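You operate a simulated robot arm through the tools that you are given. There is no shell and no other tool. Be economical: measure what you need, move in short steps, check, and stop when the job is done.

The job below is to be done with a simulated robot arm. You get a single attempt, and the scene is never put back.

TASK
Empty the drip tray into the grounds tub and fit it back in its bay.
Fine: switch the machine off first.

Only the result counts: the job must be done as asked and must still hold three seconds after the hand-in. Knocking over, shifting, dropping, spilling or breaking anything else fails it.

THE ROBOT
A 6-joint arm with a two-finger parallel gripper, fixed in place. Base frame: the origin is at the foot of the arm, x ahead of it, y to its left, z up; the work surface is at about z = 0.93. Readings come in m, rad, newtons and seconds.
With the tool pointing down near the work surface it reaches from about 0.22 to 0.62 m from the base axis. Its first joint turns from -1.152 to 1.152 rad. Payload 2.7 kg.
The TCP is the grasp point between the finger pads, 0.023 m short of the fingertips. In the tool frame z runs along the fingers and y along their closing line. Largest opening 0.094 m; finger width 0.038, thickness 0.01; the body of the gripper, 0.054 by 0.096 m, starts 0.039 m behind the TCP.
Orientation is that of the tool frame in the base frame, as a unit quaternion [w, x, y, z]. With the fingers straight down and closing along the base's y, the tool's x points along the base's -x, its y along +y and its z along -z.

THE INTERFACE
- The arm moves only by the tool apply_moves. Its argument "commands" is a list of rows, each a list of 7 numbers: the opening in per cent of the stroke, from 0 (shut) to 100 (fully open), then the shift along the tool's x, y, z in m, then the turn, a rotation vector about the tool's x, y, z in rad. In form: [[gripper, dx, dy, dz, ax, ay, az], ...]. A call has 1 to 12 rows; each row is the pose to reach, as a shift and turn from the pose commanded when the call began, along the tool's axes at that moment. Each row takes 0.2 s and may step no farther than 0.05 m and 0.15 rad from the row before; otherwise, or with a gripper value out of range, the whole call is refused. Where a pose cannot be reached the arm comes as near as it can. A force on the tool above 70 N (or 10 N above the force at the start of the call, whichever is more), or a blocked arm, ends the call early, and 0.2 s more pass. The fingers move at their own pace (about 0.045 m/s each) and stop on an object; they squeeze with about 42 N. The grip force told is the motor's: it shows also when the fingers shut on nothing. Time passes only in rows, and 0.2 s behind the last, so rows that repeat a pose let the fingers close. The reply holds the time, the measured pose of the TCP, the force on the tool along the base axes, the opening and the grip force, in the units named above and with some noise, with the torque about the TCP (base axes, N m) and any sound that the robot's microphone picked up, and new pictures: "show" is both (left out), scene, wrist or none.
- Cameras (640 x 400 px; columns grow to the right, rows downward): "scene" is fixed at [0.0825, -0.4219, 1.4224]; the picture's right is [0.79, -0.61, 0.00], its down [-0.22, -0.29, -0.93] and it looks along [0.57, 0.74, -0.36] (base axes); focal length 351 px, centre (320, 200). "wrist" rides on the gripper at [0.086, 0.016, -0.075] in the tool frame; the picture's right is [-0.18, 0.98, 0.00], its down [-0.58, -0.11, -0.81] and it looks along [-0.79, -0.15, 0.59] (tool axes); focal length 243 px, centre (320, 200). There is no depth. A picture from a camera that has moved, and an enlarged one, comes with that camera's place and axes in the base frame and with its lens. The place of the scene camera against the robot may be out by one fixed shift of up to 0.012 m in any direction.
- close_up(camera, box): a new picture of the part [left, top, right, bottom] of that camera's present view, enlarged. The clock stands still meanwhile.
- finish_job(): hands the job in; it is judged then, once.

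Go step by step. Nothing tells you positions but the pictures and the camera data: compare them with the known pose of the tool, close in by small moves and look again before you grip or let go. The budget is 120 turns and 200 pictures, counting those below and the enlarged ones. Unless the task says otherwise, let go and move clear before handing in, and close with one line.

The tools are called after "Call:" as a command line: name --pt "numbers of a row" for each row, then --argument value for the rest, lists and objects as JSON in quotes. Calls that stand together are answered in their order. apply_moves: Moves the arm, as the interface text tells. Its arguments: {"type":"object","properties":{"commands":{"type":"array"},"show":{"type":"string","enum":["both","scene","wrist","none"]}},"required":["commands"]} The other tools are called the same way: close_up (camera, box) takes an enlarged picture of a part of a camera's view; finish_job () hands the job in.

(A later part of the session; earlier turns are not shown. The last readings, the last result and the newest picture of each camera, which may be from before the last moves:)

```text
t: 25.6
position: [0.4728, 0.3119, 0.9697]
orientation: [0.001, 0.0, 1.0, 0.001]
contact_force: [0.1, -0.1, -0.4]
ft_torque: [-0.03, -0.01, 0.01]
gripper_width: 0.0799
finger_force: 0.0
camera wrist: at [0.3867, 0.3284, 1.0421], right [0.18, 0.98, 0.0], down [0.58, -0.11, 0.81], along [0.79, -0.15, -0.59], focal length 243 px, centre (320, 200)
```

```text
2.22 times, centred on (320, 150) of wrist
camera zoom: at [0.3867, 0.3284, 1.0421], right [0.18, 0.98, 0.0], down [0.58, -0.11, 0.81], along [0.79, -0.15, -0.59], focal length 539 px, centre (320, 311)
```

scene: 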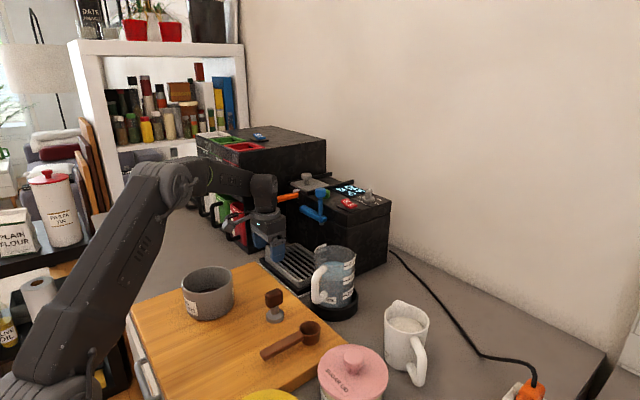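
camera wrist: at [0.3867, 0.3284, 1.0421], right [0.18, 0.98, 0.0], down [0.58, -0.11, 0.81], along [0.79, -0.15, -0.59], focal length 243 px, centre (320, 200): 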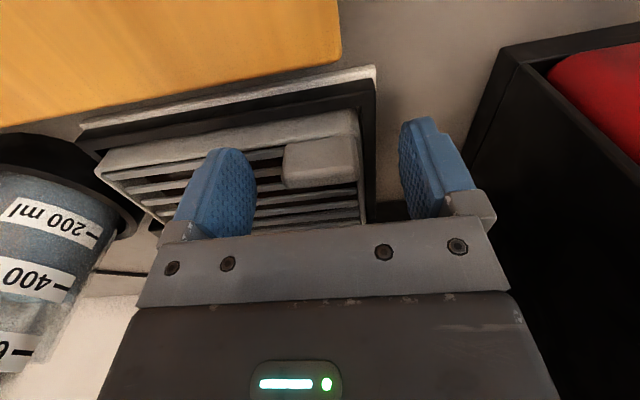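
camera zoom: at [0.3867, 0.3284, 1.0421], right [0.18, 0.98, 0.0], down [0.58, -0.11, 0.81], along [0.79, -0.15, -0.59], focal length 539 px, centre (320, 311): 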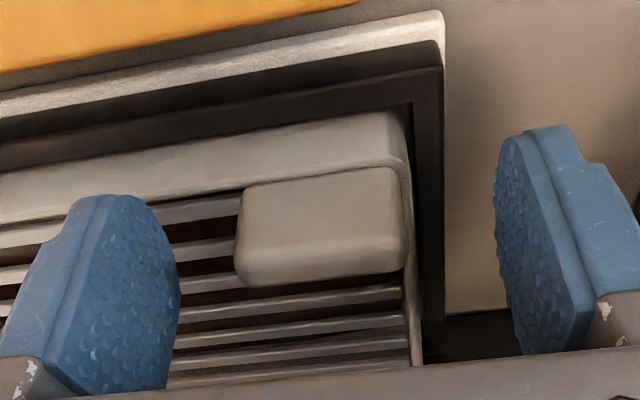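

The fingers are down around the tab without contact. I'm closing on it.

Call:
apply_moves --pt "85 0 0 0.002 0 0 0" --pt "0 0 0 0.002 0 0 0" --pt "0 0 0 0.002 0 0 0" --pt "0 0 0 0.002 0 0 0" --pt "0 0 0 0.002 0 0 0" --pt "0 0 0 0.002 0 0 0"

Call:
close_up --camera "scene" --box '[230, 200, 350, 290]'

Call:
close_up --camera "wrist" --box '[200, 60, 440, 240]'

```text
t: 27.0
position: [0.4739, 0.3119, 0.9666]
orientation: [0.001, 0.0, 1.0, 0.0]
contact_force: [0.2, -0.2, 0.2]
ft_torque: [-0.13, -0.03, -0.02]
gripper_width: 0.04
finger_force: 42.2
camera wrist: at [0.3865, 0.3284, 1.0402], right [0.18, 0.98, 0.0], down [0.58, -0.11, 0.81], along [0.79, -0.15, -0.59], focal length 243 px, centre (320, 200)
```

scene: 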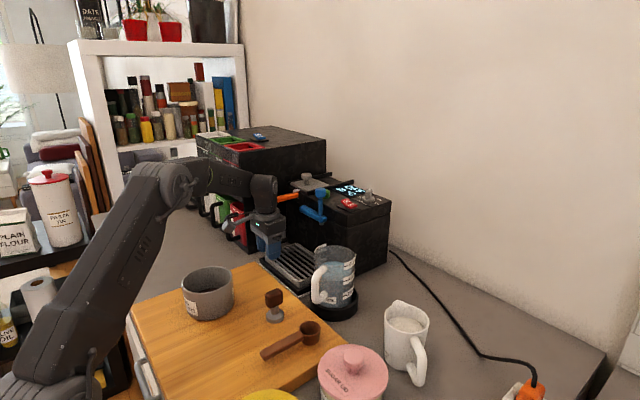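
wrist: 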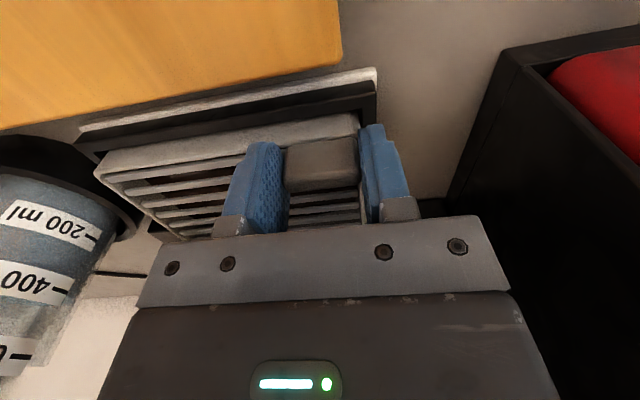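

```text
4.44 times, centred on (290, 245) of scene
camera zoom: at [0.0825, -0.4219, 1.4224], right [0.79, -0.61, 0.0], down [-0.22, -0.29, -0.93], along [0.57, 0.74, -0.36], focal length 1560 px, centre (453, 0)
```

zoom: 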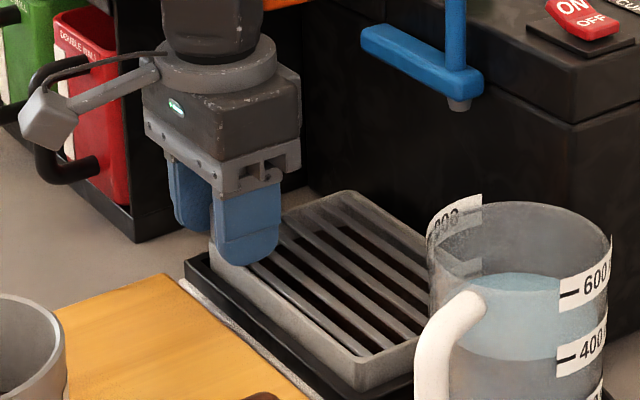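

```text
2.22 times, centred on (320, 150) of wrist
camera zoom: at [0.3865, 0.3284, 1.0402], right [0.18, 0.98, 0.0], down [0.58, -0.11, 0.81], along [0.79, -0.15, -0.59], focal length 539 px, centre (320, 311)
```

zoom: 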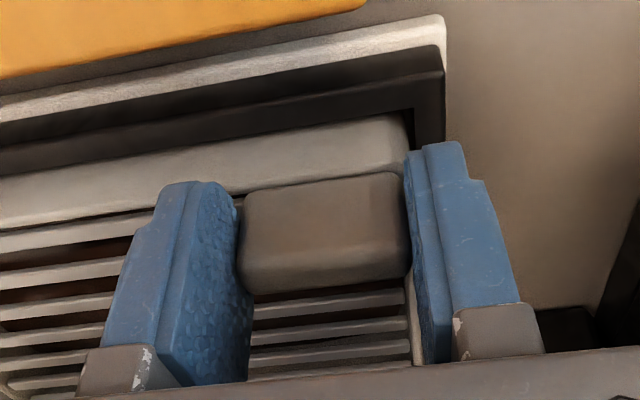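

I have a firm grip at 40 mm with almost no side load. I'm lifting slowly, straight up 5 cm.

Call:
apply_moves --pt "0 0 0 -0.004 0 0 0" --pt "0 0 0 -0.01 0 0 0" --pt "0 0 0 -0.018 0 0 0" --pt "0 0 0 -0.026 0 0 0" --pt "0 0 0 -0.034 0 0 0" --pt "0 0 0 -0.042 0 0 0" --pt "0 0 0 -0.05 0 0 0" --pt "0 0 0 -0.05 0 0 0"

Call:
close_up --camera "scene" --box '[230, 200, 350, 290]'

Call:
close_up --camera "wrist" --box '[80, 30, 440, 240]'

```text
t: 28.8
position: [0.4737, 0.3116, 1.017]
orientation: [0.001, 0.001, 1.0, 0.0]
contact_force: [0.1, 0.6, -1.3]
ft_torque: [0.14, 0.09, 0.02]
gripper_width: 0.0393
finger_force: 42.1
camera wrist: at [0.3861, 0.3279, 1.0912], right [0.18, 0.98, 0.0], down [0.58, -0.11, 0.81], along [0.79, -0.15, -0.59], focal length 243 px, centre (320, 200)
```

scene: 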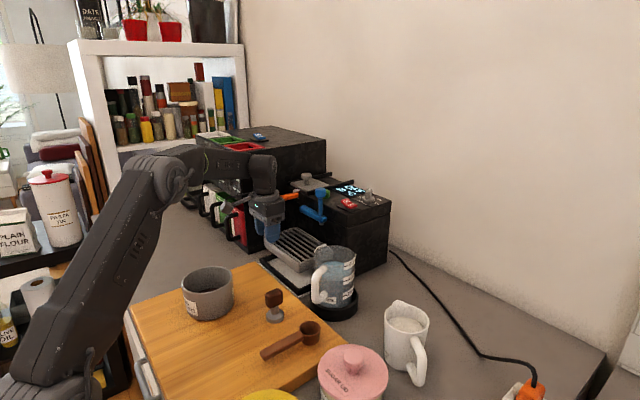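
wrist: 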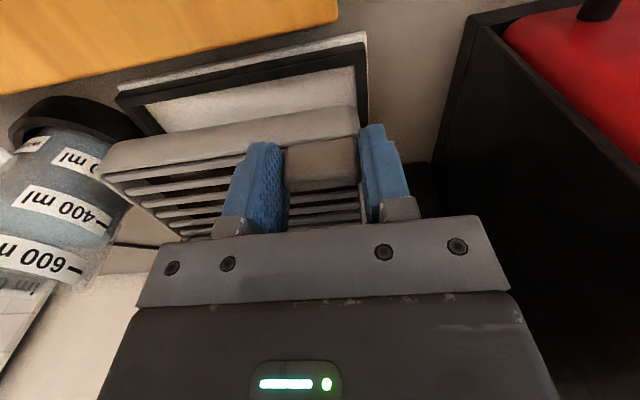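

```text
4.44 times, centred on (290, 245) of scene
camera zoom: at [0.0825, -0.4219, 1.4224], right [0.79, -0.61, 0.0], down [-0.22, -0.29, -0.93], along [0.57, 0.74, -0.36], focal length 1560 px, centre (453, 0)
```

zoom: 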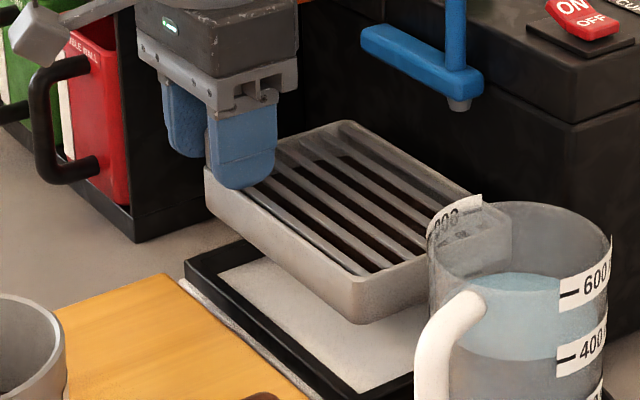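

```text
1.78 times, centred on (260, 135) of wrist
camera zoom: at [0.3861, 0.3279, 1.0912], right [0.18, 0.98, 0.0], down [0.58, -0.11, 0.81], along [0.79, -0.15, -0.59], focal length 431 px, centre (427, 316)
```

zoom: 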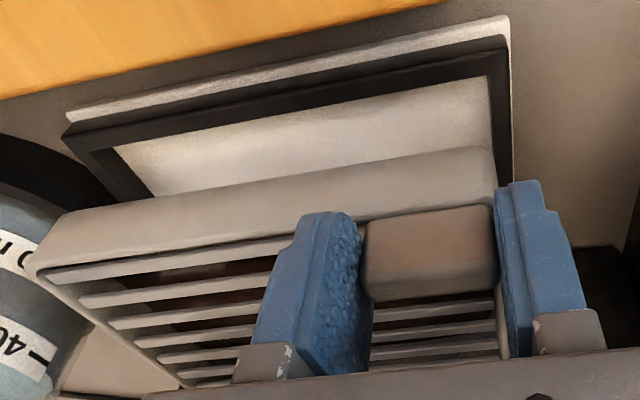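

The tray came up level and the bay is clear below. I'm carrying it smoothly back toward the robot and a bit higher, level all the way.

Call:
apply_moves --pt "0 0.006 0 -0.005 0 0 0" --pt "0 0.02 0 -0.014 0 0 0" --pt "0 0.04 0 -0.028 0 0 0" --pt "0 0.063 0 -0.042 0 0 0" --pt "0 0.088 0 -0.056 0 0 0" --pt "0 0.113 0 -0.07 0 0 0" --pt "0 0.138 0 -0.08 0 0 0" --pt "0 0.163 0 -0.085 0 0 0" --pt "0 0.186 0 -0.085 0 0 0" --pt "0 0.206 0 -0.085 0 0 0" --pt "0 0.218 0 -0.085 0 0 0" --pt "0 0.221 0 -0.085 0 0 0"

```text
t: 31.4
position: [0.251, 0.3112, 1.0995]
orientation: [0.0, 0.0, 1.0, 0.002]
contact_force: [-0.4, 0.0, -1.5]
ft_torque: [0.13, 0.12, -0.03]
gripper_width: 0.0395
finger_force: 41.9
camera wrist: at [0.1648, 0.327, 1.1748], right [0.18, 0.98, 0.0], down [0.58, -0.11, 0.81], along [0.79, -0.15, -0.59], focal length 243 px, centre (320, 200)
```

scene: 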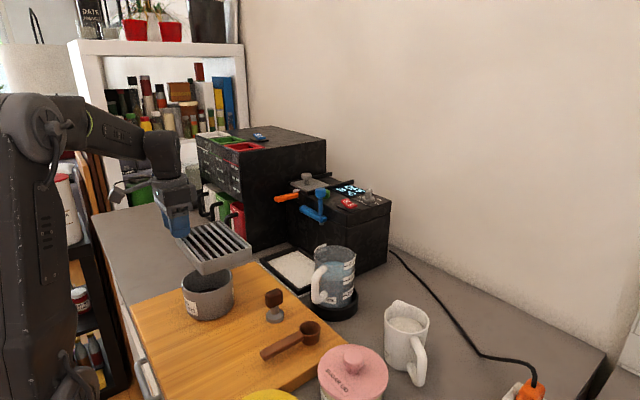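
wrist: 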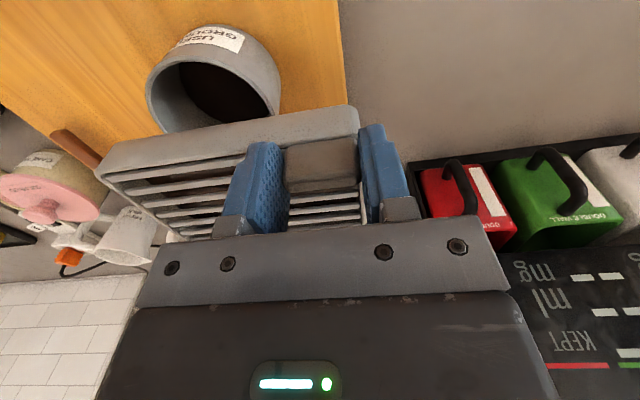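

The tub is now in the wrist view. I'm zooming in to fix its centre before pouring.

Call:
close_up --camera "wrist" --box '[120, 10, 320, 140]'

Call:
close_up --camera "scene" --box '[130, 190, 290, 330]'

```text
3.08 times, centred on (220, 75) of wrist
camera zoom: at [0.1648, 0.327, 1.1748], right [0.18, 0.98, 0.0], down [0.58, -0.11, 0.81], along [0.79, -0.15, -0.59], focal length 746 px, centre (628, 585)
```

zoom: 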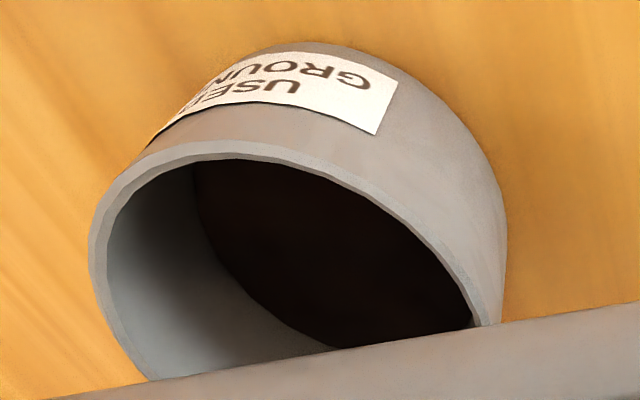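

```text
2.86 times, centred on (210, 260) of scene
camera zoom: at [0.0825, -0.4219, 1.4224], right [0.79, -0.61, 0.0], down [-0.22, -0.29, -0.93], along [0.57, 0.74, -0.36], focal length 1003 px, centre (634, 29)
```

zoom: 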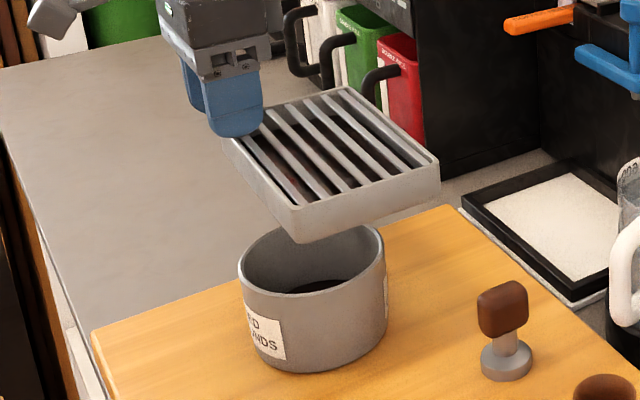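

The tub centre solves to about (0.272, 0.217) with its rim at z ≈ 1.003 and a radius of 0.05. I'm yawing the tray −30° and moving it so its far corner sits above the tub's centre.

Call:
apply_moves --pt "0 0 0.006 0 0 0 0.05" --pt "0 0 0.02 0 0 0 0.14" --pt "0 0 0.038 0.002 0 0 0.24" --pt "0 0 0.056 0.006 0 0 0.34" --pt "0 0 0.072 0.01 0 0 0.43" --pt "0 0 0.081 0.013 0 0 0.5" --pt "0 0 0.084 0.015 0 0 0.524" --pt "0 0 0.084 0.015 0 0 0.524"

Call:
close_up --camera "scene" --box '[130, 190, 290, 330]'

Call:
close_up --camera "wrist" --box '[80, 40, 440, 260]'

```text
t: 33.2
position: [0.2516, 0.3959, 1.0873]
orientation: [0.001, 0.26, 0.966, 0.0]
contact_force: [-0.3, 0.4, -1.9]
ft_torque: [0.16, 0.05, 0.03]
gripper_width: 0.0396
finger_force: 41.6
camera wrist: at [0.1851, 0.4527, 1.1603], right [0.65, 0.76, 0.0], down [0.45, -0.39, 0.81], along [0.61, -0.52, -0.59], focal length 243 px, centre (320, 200)
```

scene: 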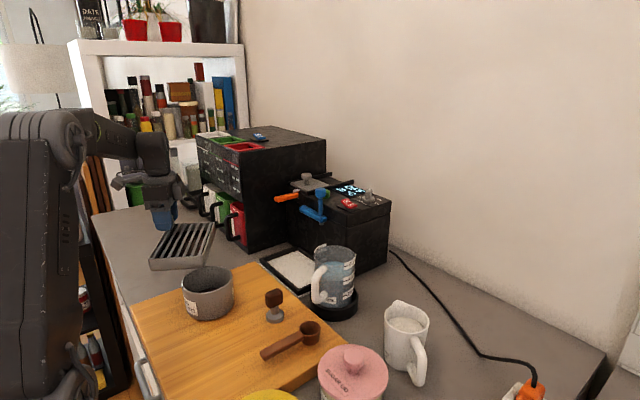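
wrist: 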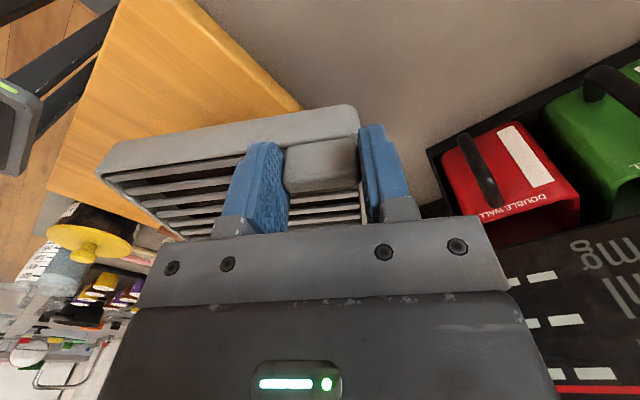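

```text
2.86 times, centred on (210, 260) of scene
camera zoom: at [0.0825, -0.4219, 1.4224], right [0.79, -0.61, 0.0], down [-0.22, -0.29, -0.93], along [0.57, 0.74, -0.36], focal length 1003 px, centre (634, 29)
```

zoom: 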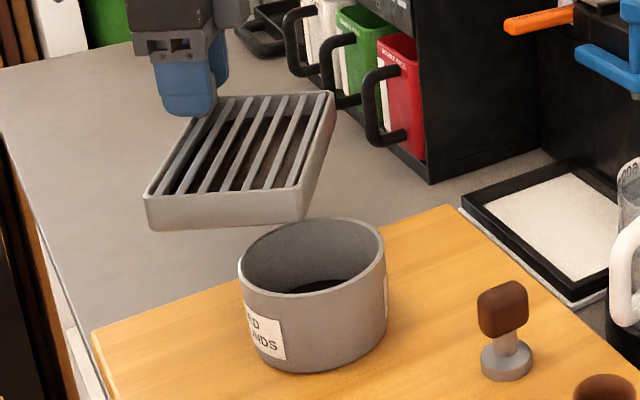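

```text
1.78 times, centred on (260, 150) of wrist
camera zoom: at [0.1851, 0.4527, 1.1603], right [0.65, 0.76, 0.0], down [0.45, -0.39, 0.81], along [0.61, -0.52, -0.59], focal length 431 px, centre (427, 289)
```

zoom: 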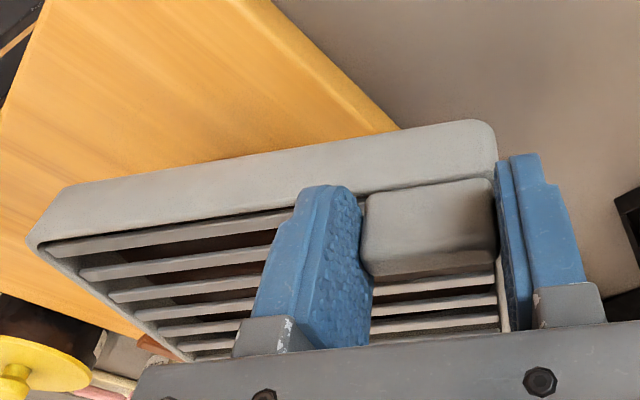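

The tray's far corner is at about (0.276, 0.216), right above the tub's centre. I'm starting a slow tilt that pivots about that corner.

Call:
apply_moves --pt "0 -0.0008 -0.0013 -0.0088 -0.0433 0.025 0" --pt "0 -0.0017 -0.0029 -0.0176 -0.0866 0.05 0" --pt "0 -0.0029 -0.0049 -0.0263 -0.1299 0.075 0" --pt "0 -0.0043 -0.0074 -0.0348 -0.1732 0.1 0" --pt "0 -0.0059 -0.0101 -0.0432 -0.2165 0.125 0" --pt "0 -0.0077 -0.0133 -0.0514 -0.2598 0.15 0" --pt "0 -0.0097 -0.0168 -0.0594 -0.3031 0.175 0" --pt "0 -0.0119 -0.0205 -0.0672 -0.3464 0.2 0" --pt "0 -0.0143 -0.0248 -0.0748 -0.3897 0.225 0" --pt "0 -0.0169 -0.0293 -0.0821 -0.433 0.25 0" --pt "0 -0.0197 -0.034 -0.0892 -0.4763 0.275 0" --pt "0 -0.0226 -0.0391 -0.0959 -0.5196 0.3 0"

Call:
close_up --camera "scene" --box '[130, 190, 290, 330]'

```text
t: 35.8
position: [0.2517, 0.3499, 1.182]
orientation: [-0.076, 0.248, 0.922, 0.287]
contact_force: [-0.1, 1.0, -2.9]
ft_torque: [0.06, 0.05, 0.01]
gripper_width: 0.0396
finger_force: 42.0
camera wrist: at [0.1848, 0.3551, 1.2753], right [0.65, 0.62, 0.43], down [0.45, -0.77, 0.45], along [0.61, -0.1, -0.78], focal length 243 px, centre (320, 200)
```

scene: 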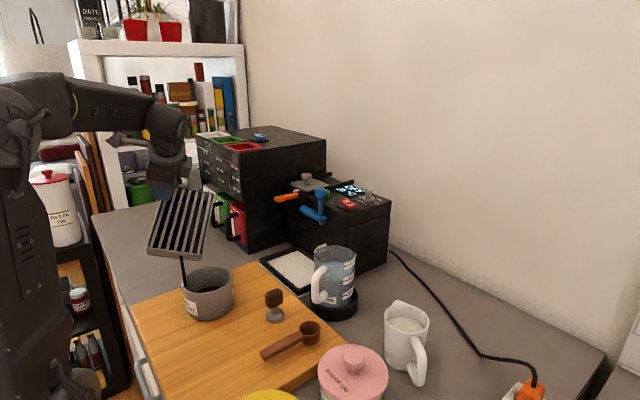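
wrist: 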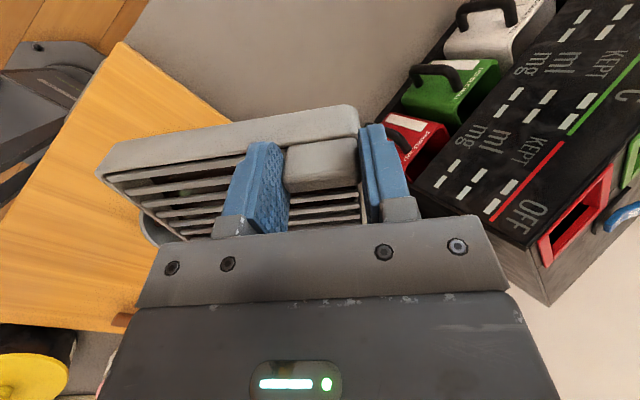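

```text
2.86 times, centred on (210, 260) of scene
camera zoom: at [0.0825, -0.4219, 1.4224], right [0.79, -0.61, 0.0], down [-0.22, -0.29, -0.93], along [0.57, 0.74, -0.36], focal length 1003 px, centre (634, 29)
```

zoom: 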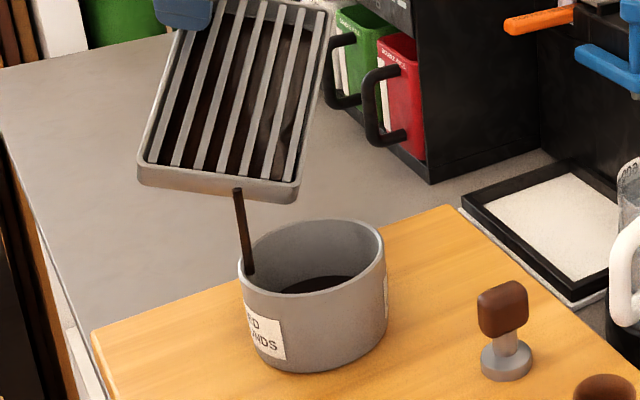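

The stream leaves the edge's middle rather than the corner, and it lands just inside the tub's left rim. I'm shifting the tray at once so the stream falls at the centre, and holding the tilt.

Call:
apply_moves --pt "0 -0.037 0.008 -0.0079 0 0 0" --pt "0 -0.037 0.008 -0.0079 0 0 0" --show "scene"

Call:
close_up --camera "scene" --box '[170, 220, 270, 330]'

```text
t: 36.4
position: [0.2875, 0.335, 1.1826]
orientation: [-0.075, 0.247, 0.923, 0.286]
contact_force: [-0.8, 0.5, -2.3]
ft_torque: [0.08, 0.01, 0.01]
gripper_width: 0.0394
finger_force: 41.7
```

scene: 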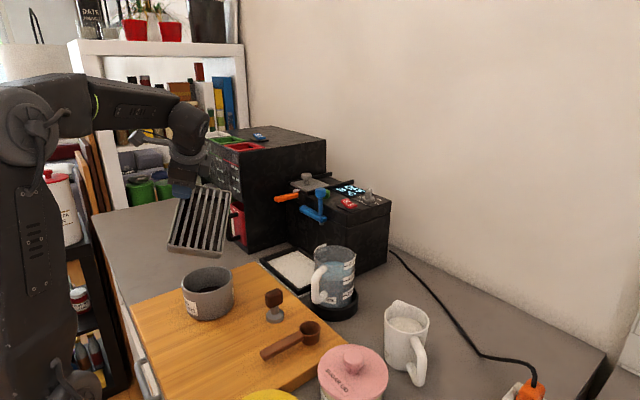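

```text
3.64 times, centred on (220, 275) of scene
camera zoom: at [0.0825, -0.4219, 1.4224], right [0.79, -0.61, 0.0], down [-0.22, -0.29, -0.93], along [0.57, 0.74, -0.36], focal length 1277 px, centre (684, -73)
```

zoom: 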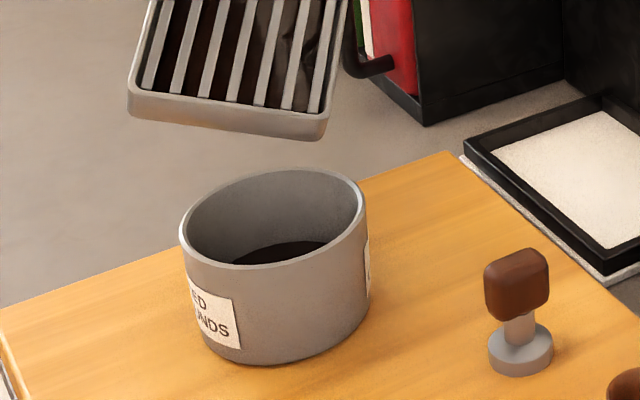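

The stream has paused, the tub shows liquid and the board is clean. I'm tilting a little more in small steps and checking where the stream lands.

Call:
apply_moves --pt "0 0.0001 0.0003 -0.0077 -0.0433 0.025 0" --pt "0 0 0 -0.0154 -0.0866 0.05 0" --pt "0 -0.0004 -0.0006 -0.0229 -0.1299 0.075 0" --show "scene"

Call:
close_up --camera "scene" --box '[170, 220, 270, 330]'

```text
t: 37.2
position: [0.2886, 0.3227, 1.2]
orientation: [-0.096, 0.241, 0.898, 0.355]
contact_force: [0.0, -0.2, -1.8]
ft_torque: [0.03, 0.0, 0.0]
gripper_width: 0.0395
finger_force: 42.4
```

scene: 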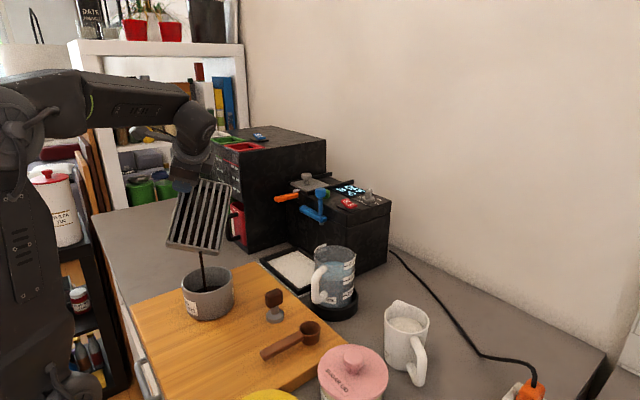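

```text
3.64 times, centred on (220, 275) of scene
camera zoom: at [0.0825, -0.4219, 1.4224], right [0.79, -0.61, 0.0], down [-0.22, -0.29, -0.93], along [0.57, 0.74, -0.36], focal length 1277 px, centre (684, -73)
```

zoom: 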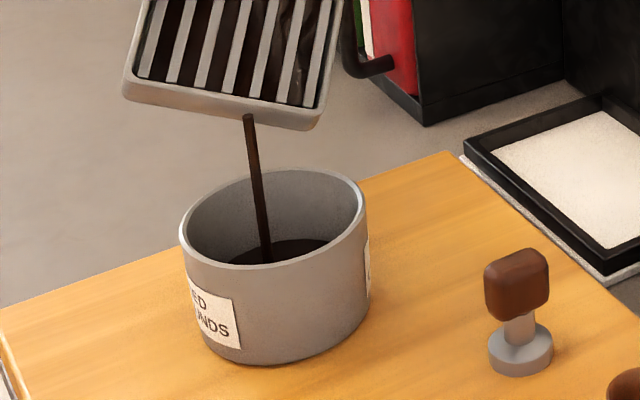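

The stream now lands well inside the tub, so I'll keep tilting with that edge held in place.

Call:
apply_moves --pt "0 -0.0011 -0.0019 -0.0104 -0.0606 0.035 0" --pt "0 -0.0025 -0.0043 -0.0207 -0.1212 0.07 0" --pt "0 -0.0043 -0.0074 -0.0306 -0.1819 0.105 0" --show "none"

Call:
close_up --camera "scene" --box '[150, 190, 270, 330]'

```text
t: 38.0
position: [0.2887, 0.2944, 1.2169]
orientation: [-0.12, 0.23, 0.856, 0.447]
contact_force: [0.8, 0.3, -2.0]
ft_torque: [0.04, -0.01, 0.01]
gripper_width: 0.0396
finger_force: 41.9
```

```text
2.86 times, centred on (210, 260) of scene
camera zoom: at [0.0825, -0.4219, 1.4224], right [0.79, -0.61, 0.0], down [-0.22, -0.29, -0.93], along [0.57, 0.74, -0.36], focal length 1003 px, centre (634, 29)
```

zoom: 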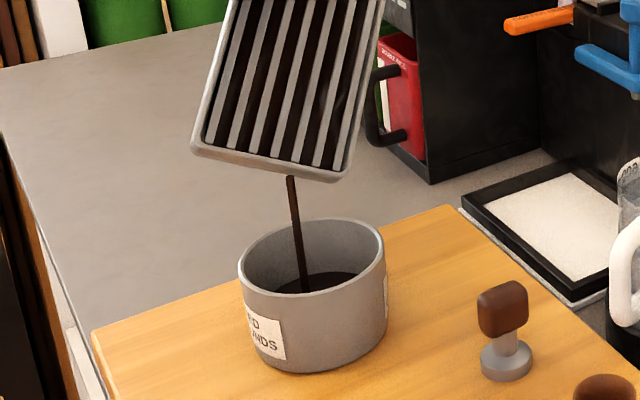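

The stream is still landing well inside. I'm continuing the tilt.

Call:
apply_moves --pt "0 -0.001 -0.0017 -0.0104 -0.0606 0.035 0" --pt "0 -0.0024 -0.0042 -0.0206 -0.1212 0.07 0" --pt "0 -0.0042 -0.0073 -0.0306 -0.1819 0.105 0" --pt "0 -0.0064 -0.0111 -0.0403 -0.2425 0.14 0" --show "none"

Call:
close_up --camera "scene" --box '[150, 190, 270, 330]'

```text
t: 39.0
position: [0.2874, 0.2546, 1.2295]
orientation: [-0.15, 0.21, 0.785, 0.562]
contact_force: [-0.3, 1.1, -2.0]
ft_torque: [-0.04, 0.07, 0.01]
gripper_width: 0.0398
finger_force: 41.9
```

```text
2.86 times, centred on (210, 260) of scene
camera zoom: at [0.0825, -0.4219, 1.4224], right [0.79, -0.61, 0.0], down [-0.22, -0.29, -0.93], along [0.57, 0.74, -0.36], focal length 1003 px, centre (634, 29)
```

zoom: 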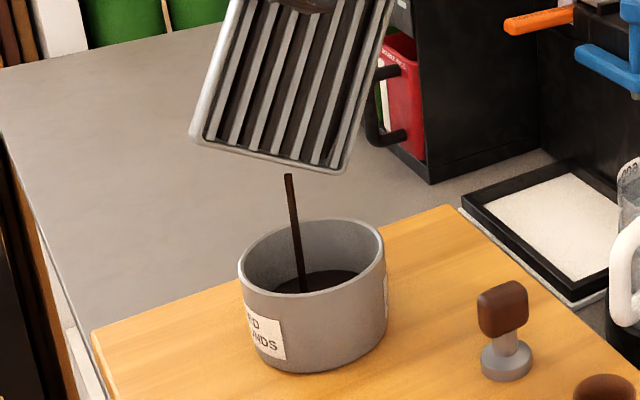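

Still clean at θ ≈ 1.24. I'm going on to about 1.59 rad and holding there briefly.

Call:
apply_moves --pt "0 -0.0011 -0.0019 -0.0104 -0.0606 0.035 0" --pt "0 -0.0025 -0.0043 -0.0206 -0.1212 0.07 0" --pt "0 -0.0043 -0.0074 -0.0307 -0.1819 0.105 0" --pt "0 -0.0064 -0.0111 -0.0405 -0.2425 0.14 0" --pt "0 -0.0088 -0.0152 -0.0498 -0.3031 0.175 0" --pt "0 -0.0088 -0.0152 -0.0498 -0.3031 0.175 0" --show "wrist"

Call:
close_up --camera "scene" --box '[150, 190, 270, 330]'

```text
t: 40.4
position: [0.2883, 0.2018, 1.2291]
orientation: [-0.186, 0.181, 0.675, 0.691]
contact_force: [-0.2, -0.7, -1.8]
ft_torque: [-0.08, 0.01, 0.0]
gripper_width: 0.0398
finger_force: 41.6
camera wrist: at [0.2199, 0.1257, 1.2843], right [0.65, -0.02, 0.76], down [0.45, -0.8, -0.4], along [0.61, 0.6, -0.51], focal length 243 px, centre (320, 200)
```

wrist: 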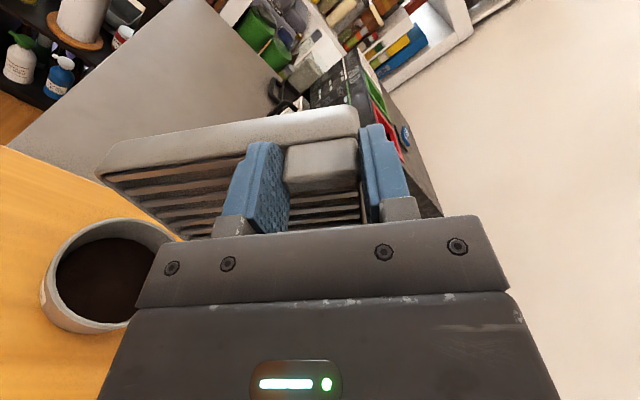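

```text
2.86 times, centred on (210, 260) of scene
camera zoom: at [0.0825, -0.4219, 1.4224], right [0.79, -0.61, 0.0], down [-0.22, -0.29, -0.93], along [0.57, 0.74, -0.36], focal length 1003 px, centre (634, 29)
```

zoom: 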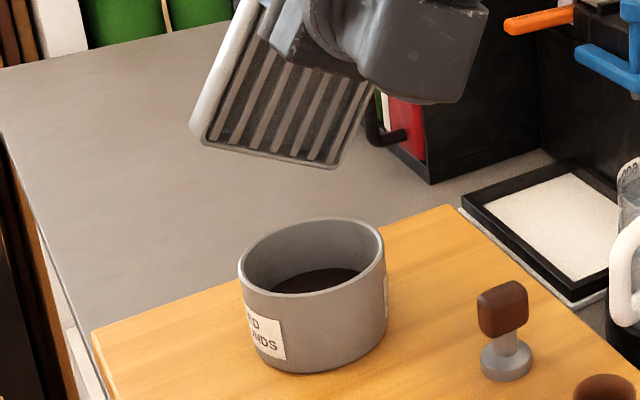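

The stream has ended and the tray's inside now looks bare. I'm holding a little longer with a bit more tilt to drain any remainder.

Call:
apply_moves --pt "0 0 0 -0.008 -0.0606 0.035 0" --pt "0 0 0 -0.016 -0.1212 0.07 0" --pt "0 0 0 -0.016 -0.1212 0.07 0" --pt "0 0 0 -0.016 -0.1212 0.07 0" --pt "0 0 0 -0.016 -0.1212 0.07 0" --show "none"

Call:
close_up --camera "scene" --box '[170, 180, 270, 260]'

Call:
close_up --camera "scene" --box '[170, 240, 270, 330]'

```text
t: 41.6
position: [0.2881, 0.1858, 1.2293]
orientation: [-0.198, 0.168, 0.626, 0.735]
contact_force: [-0.6, -0.8, -1.0]
ft_torque: [-0.06, 0.01, 0.0]
gripper_width: 0.0397
finger_force: 42.4
```

```text
5.00 times, centred on (220, 220) of scene
camera zoom: at [0.0825, -0.4219, 1.4224], right [0.79, -0.61, 0.0], down [-0.22, -0.29, -0.93], along [0.57, 0.74, -0.36], focal length 1756 px, centre (820, 100)
```

zoom: 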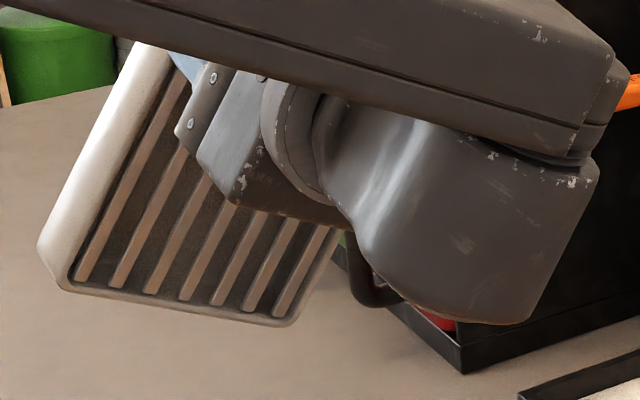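

```text
4.44 times, centred on (220, 285) of scene
camera zoom: at [0.0825, -0.4219, 1.4224], right [0.79, -0.61, 0.0], down [-0.22, -0.29, -0.93], along [0.57, 0.74, -0.36], focal length 1560 px, centre (764, -178)
```

zoom: 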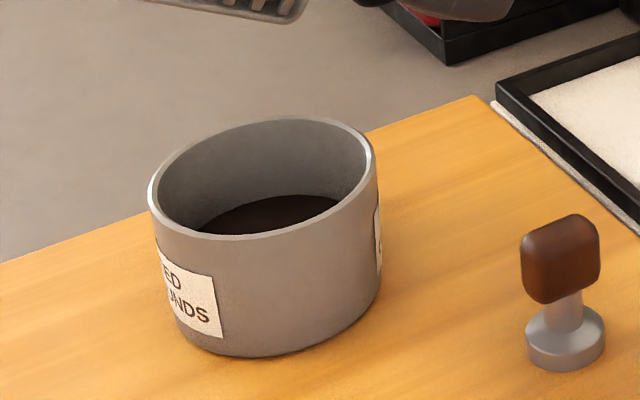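

The tray is empty, the tub holds the liquid and the board is clean. I'm tilting back to level with the TCP held in place.

Call:
apply_moves --pt "0 0 0 0 0.1249 -0.0721 0" --pt "0 0 0 0 0.2498 -0.1442 0" --pt "0 0 0 0 0.3747 -0.2163 0" --pt "0 0 0 0 0.4996 -0.2884 0" --pt "0 0 0 0 0.6245 -0.3605 0" --pt "0 0 0 0 0.7494 -0.4326 0" --pt "0 0 0 0 0.8743 -0.5047 0" --pt "0 0 0 0 0.9992 -0.5768 0" --pt "0 0 0 0 1.1241 -0.6489 0" --pt "0 0 0 0 1.249 -0.721 0" --pt "0 0 0 0 1.3739 -0.7931 0" --pt "0 0 0 0 1.4982 -0.865 0"

```text
t: 44.2
position: [0.2877, 0.1868, 1.2289]
orientation: [0.0, 0.26, 0.966, 0.0]
contact_force: [0.8, -0.2, -2.3]
ft_torque: [0.12, 0.01, 0.01]
gripper_width: 0.0396
finger_force: 41.6
camera wrist: at [0.2211, 0.2438, 1.3024], right [0.65, 0.76, 0.0], down [0.45, -0.39, 0.81], along [0.61, -0.53, -0.59], focal length 243 px, centre (320, 200)
```

scene: 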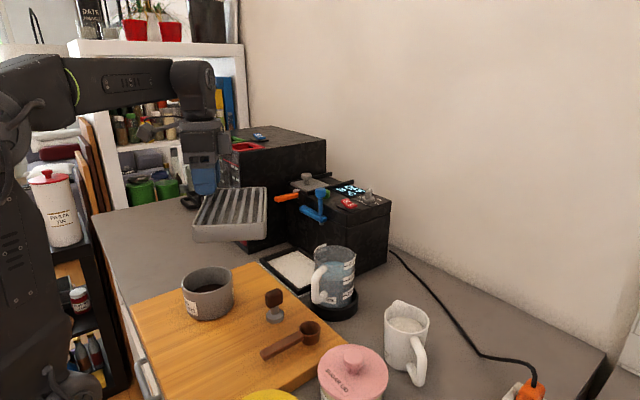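
wrist: 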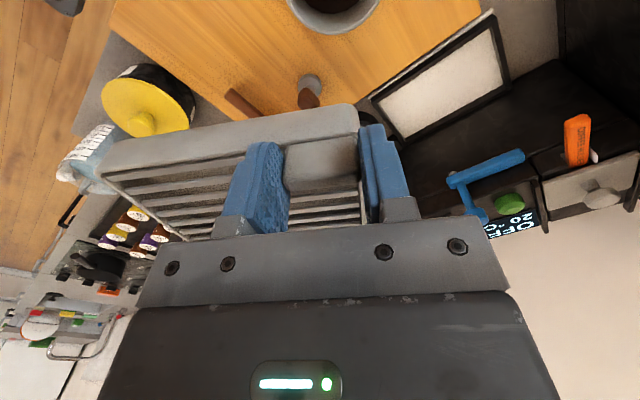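

Level again. I'm yawing back to the original heading and moving to y ≈ 0.311 at a safe height above the tub.

Call:
apply_moves --pt "0 0.0065 0.0143 0.01 0 0 -0.0655" --pt "0 0.013 0.0286 0.025 0 0 -0.131" --pt "0 0.0195 0.0429 0.042 0 0 -0.1965" --pt "0 0.026 0.0571 0.06 0 0 -0.262" --pt "0 0.0325 0.0714 0.08 0 0 -0.3275" --pt "0 0.039 0.0857 0.1 0 0 -0.393" --pt "0 0.0455 0.1 0.117 0 0 -0.4585" --pt "0 0.0521 0.1143 0.129 0 0 -0.5236" --pt "0 0.0521 0.1143 0.129 0 0 -0.5236" --show "wrist"

```text
t: 46.2
position: [0.3017, 0.3111, 1.0998]
orientation: [0.001, 0.0, 1.0, 0.002]
contact_force: [0.4, 0.7, -1.0]
ft_torque: [0.12, 0.07, -0.01]
gripper_width: 0.0398
finger_force: 41.9
camera wrist: at [0.2135, 0.328, 1.1743], right [0.18, 0.98, 0.0], down [0.58, -0.11, 0.81], along [0.79, -0.15, -0.59], focal length 243 px, centre (320, 200)
```

wrist: 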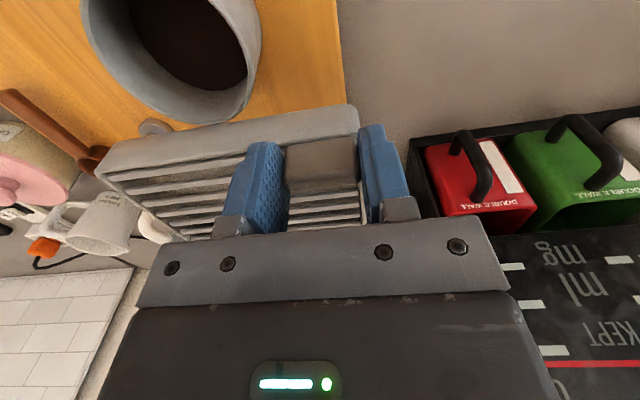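

The grip is unchanged. I'm moving back along the outbound path to hover 5 cm above the bay.

Call:
apply_moves --pt "0 -0.015 0 0 0 0 0" --pt "0 -0.04 0 0.005 0 0 0" --pt "0 -0.065 0 0.025 0 0 0" --pt "0 -0.09 0 0.045 0 0 0" --pt "0 -0.115 0 0.065 0 0 0" --pt "0 -0.135 0 0.078 0 0 0" --pt "0 -0.152 0 0.083 0 0 0" --pt "0 -0.164 0 0.083 0 0 0" --pt "0 -0.172 0.0005 0.083 0 0 0" --pt "0 -0.172 0.0005 0.083 0 0 0" --pt "0 -0.172 0.0005 0.083 0 0 0"

Call:
close_up --camera "scene" --box '[230, 200, 350, 290]'

Call:
close_up --camera "wrist" --box '[80, 30, 440, 240]'

```text
t: 48.6
position: [0.4728, 0.3121, 1.0173]
orientation: [0.0, 0.0, 1.0, 0.001]
contact_force: [-0.8, -0.6, -1.8]
ft_torque: [0.09, 0.1, 0.01]
gripper_width: 0.0394
finger_force: 41.9
camera wrist: at [0.3852, 0.3283, 1.0914], right [0.18, 0.98, 0.0], down [0.58, -0.11, 0.81], along [0.79, -0.15, -0.59], focal length 243 px, centre (320, 200)
```

scene: 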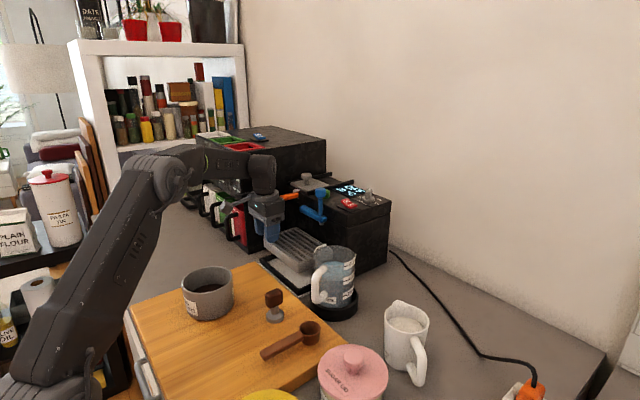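
wrist: 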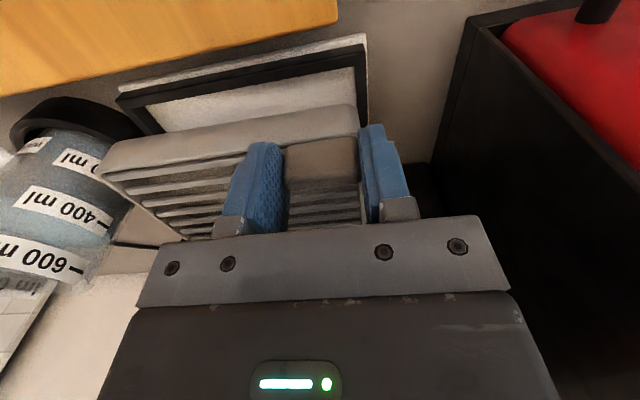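

```text
4.44 times, centred on (290, 245) of scene
camera zoom: at [0.0825, -0.4219, 1.4224], right [0.79, -0.61, 0.0], down [-0.22, -0.29, -0.93], along [0.57, 0.74, -0.36], focal length 1560 px, centre (453, 0)
```

zoom: 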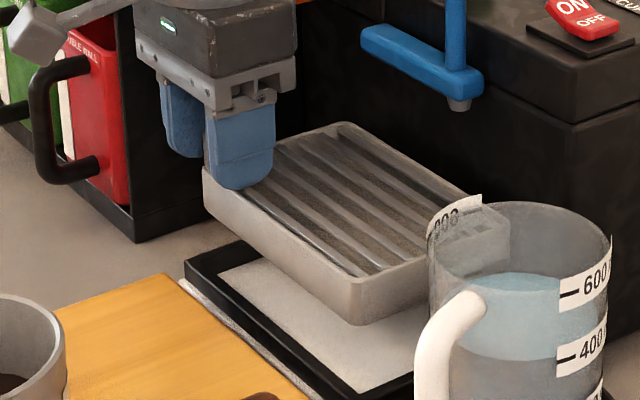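

```text
1.78 times, centred on (260, 135) of wrist
camera zoom: at [0.3852, 0.3283, 1.0914], right [0.18, 0.98, 0.0], down [0.58, -0.11, 0.81], along [0.79, -0.15, -0.59], focal length 431 px, centre (427, 316)
```

zoom: 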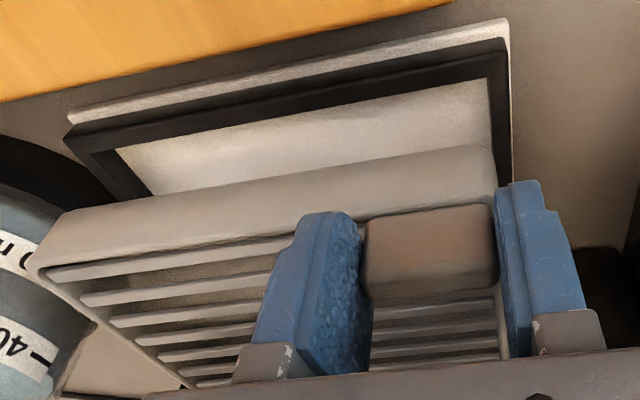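

The tray is empty and the view nearly matches the lift-out picture, about 1 mm back in x. I'm correcting that and lowering it into the bay slowly.

Call:
apply_moves --pt "0 -0.0012 0 0.008 0 0 0" --pt "0 -0.0012 0 0.016 0 0 0" --pt "0 -0.0012 0 0.022 0 0 0" --pt "0 -0.0012 0 0.028 0 0 0" --pt "0 -0.0012 0 0.033 0 0 0" --pt "0 -0.0012 0 0.037 0 0 0" --pt "0 -0.0012 0 0.037 0 0 0"

Call:
close_up --camera "scene" --box '[230, 200, 350, 290]'

Call:
close_up --camera "wrist" --box '[80, 30, 440, 240]'

```text
t: 50.2
position: [0.4725, 0.3135, 0.979]
orientation: [0.0, 0.0, 1.0, 0.001]
contact_force: [-0.4, 0.7, -1.1]
ft_torque: [0.1, 0.08, 0.01]
gripper_width: 0.0394
finger_force: 42.1
camera wrist: at [0.3859, 0.3288, 1.0535], right [0.18, 0.98, 0.0], down [0.58, -0.11, 0.81], along [0.79, -0.15, -0.59], focal length 243 px, centre (320, 200)
```

scene: 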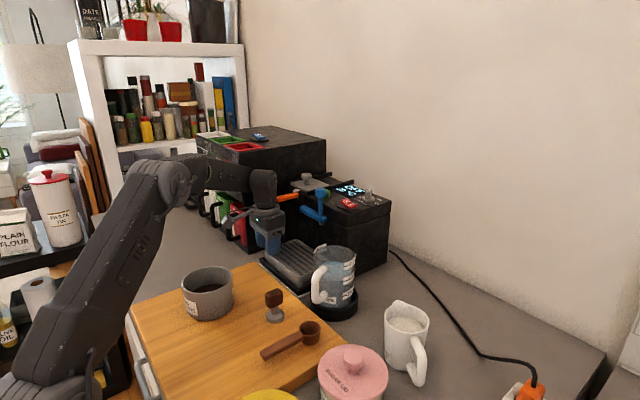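
wrist: 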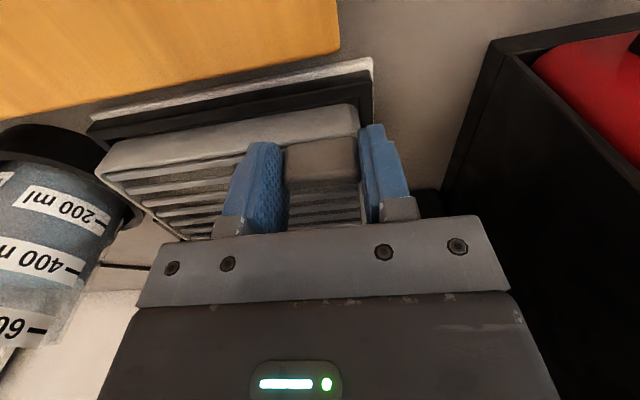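

```text
4.44 times, centred on (290, 245) of scene
camera zoom: at [0.0825, -0.4219, 1.4224], right [0.79, -0.61, 0.0], down [-0.22, -0.29, -0.93], along [0.57, 0.74, -0.36], focal length 1560 px, centre (453, 0)
```

zoom: 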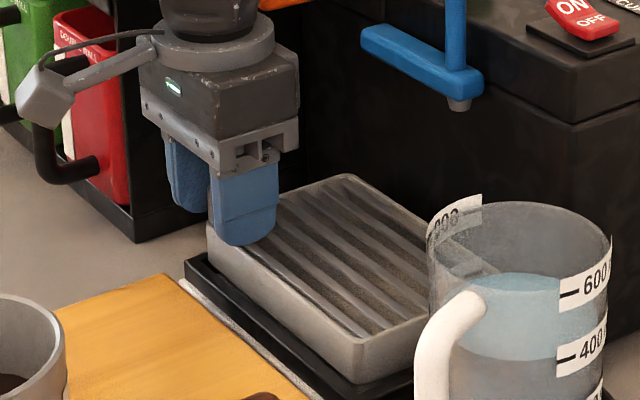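

```text
1.78 times, centred on (260, 135) of wrist
camera zoom: at [0.3859, 0.3288, 1.0535], right [0.18, 0.98, 0.0], down [0.58, -0.11, 0.81], along [0.79, -0.15, -0.59], focal length 431 px, centre (427, 316)
```

zoom: 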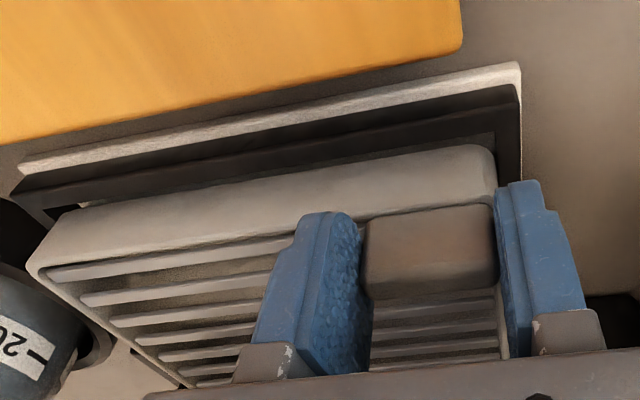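

The pose at this height matches the one on the way in, to within a millimetre. I'm lowering the last 12 mm in fine steps.

Call:
apply_moves --pt "0 0 0 0.003 0 0 0" --pt "0 0 0 0.006 0 0 0" --pt "0 0 0 0.009 0 0 0" --pt "0 0 0 0.011 0 0 0" --pt "0 0 0 0.0125 0 0 0" --pt "0 0 0 0.0125 0 0 0"

Call:
close_up --camera "scene" --box '[230, 200, 350, 290]'

Call:
close_up --camera "wrist" --box '[200, 60, 440, 240]'

```text
t: 51.6
position: [0.4739, 0.3118, 0.9675]
orientation: [0.001, 0.001, 1.0, 0.0]
contact_force: [-0.2, 0.0, 2.7]
ft_torque: [-0.55, -0.31, -0.1]
gripper_width: 0.0397
finger_force: 41.9
camera wrist: at [0.3867, 0.3279, 1.0413], right [0.18, 0.98, 0.0], down [0.58, -0.11, 0.81], along [0.79, -0.15, -0.59], focal length 243 px, centre (320, 200)
```

scene: 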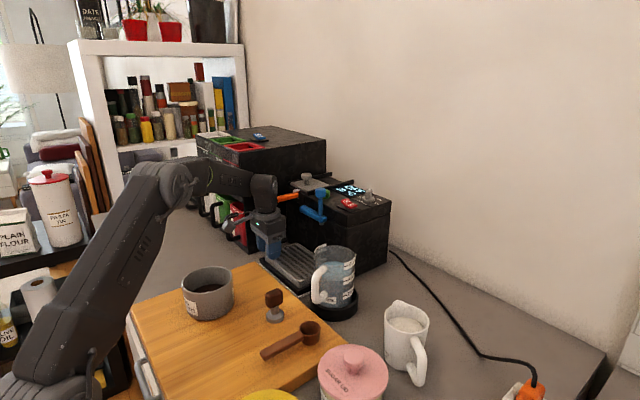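
wrist: 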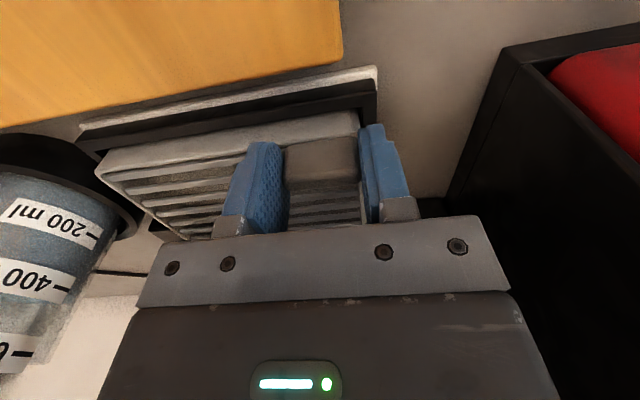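

```text
4.44 times, centred on (290, 245) of scene
camera zoom: at [0.0824, -0.4219, 1.4224], right [0.79, -0.61, 0.0], down [-0.22, -0.29, -0.93], along [0.57, 0.74, -0.36], focal length 1560 px, centre (453, 0)
```

zoom: 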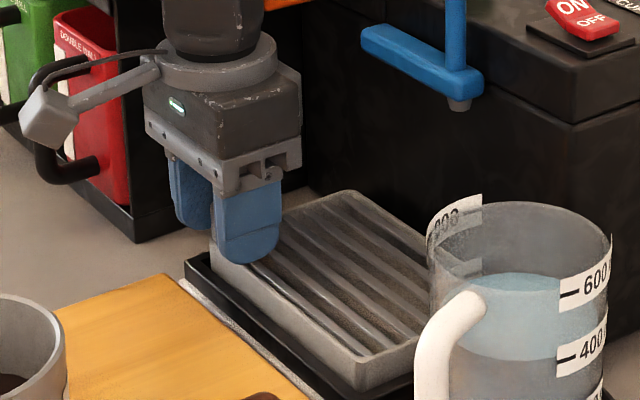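

```text
2.22 times, centred on (320, 150) of wrist
camera zoom: at [0.3867, 0.3279, 1.0413], right [0.18, 0.98, 0.0], down [0.58, -0.11, 0.81], along [0.79, -0.15, -0.59], focal length 539 px, centre (320, 311)
```

zoom: 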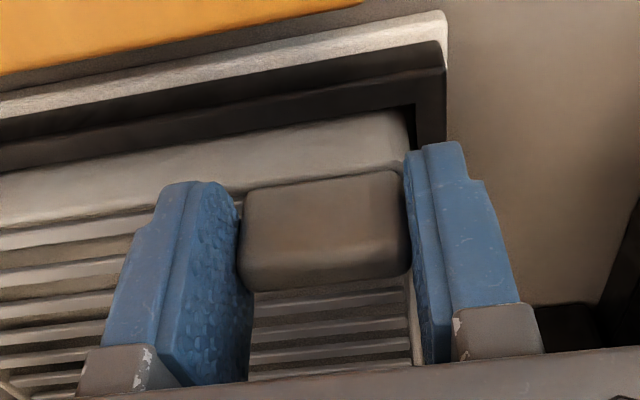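

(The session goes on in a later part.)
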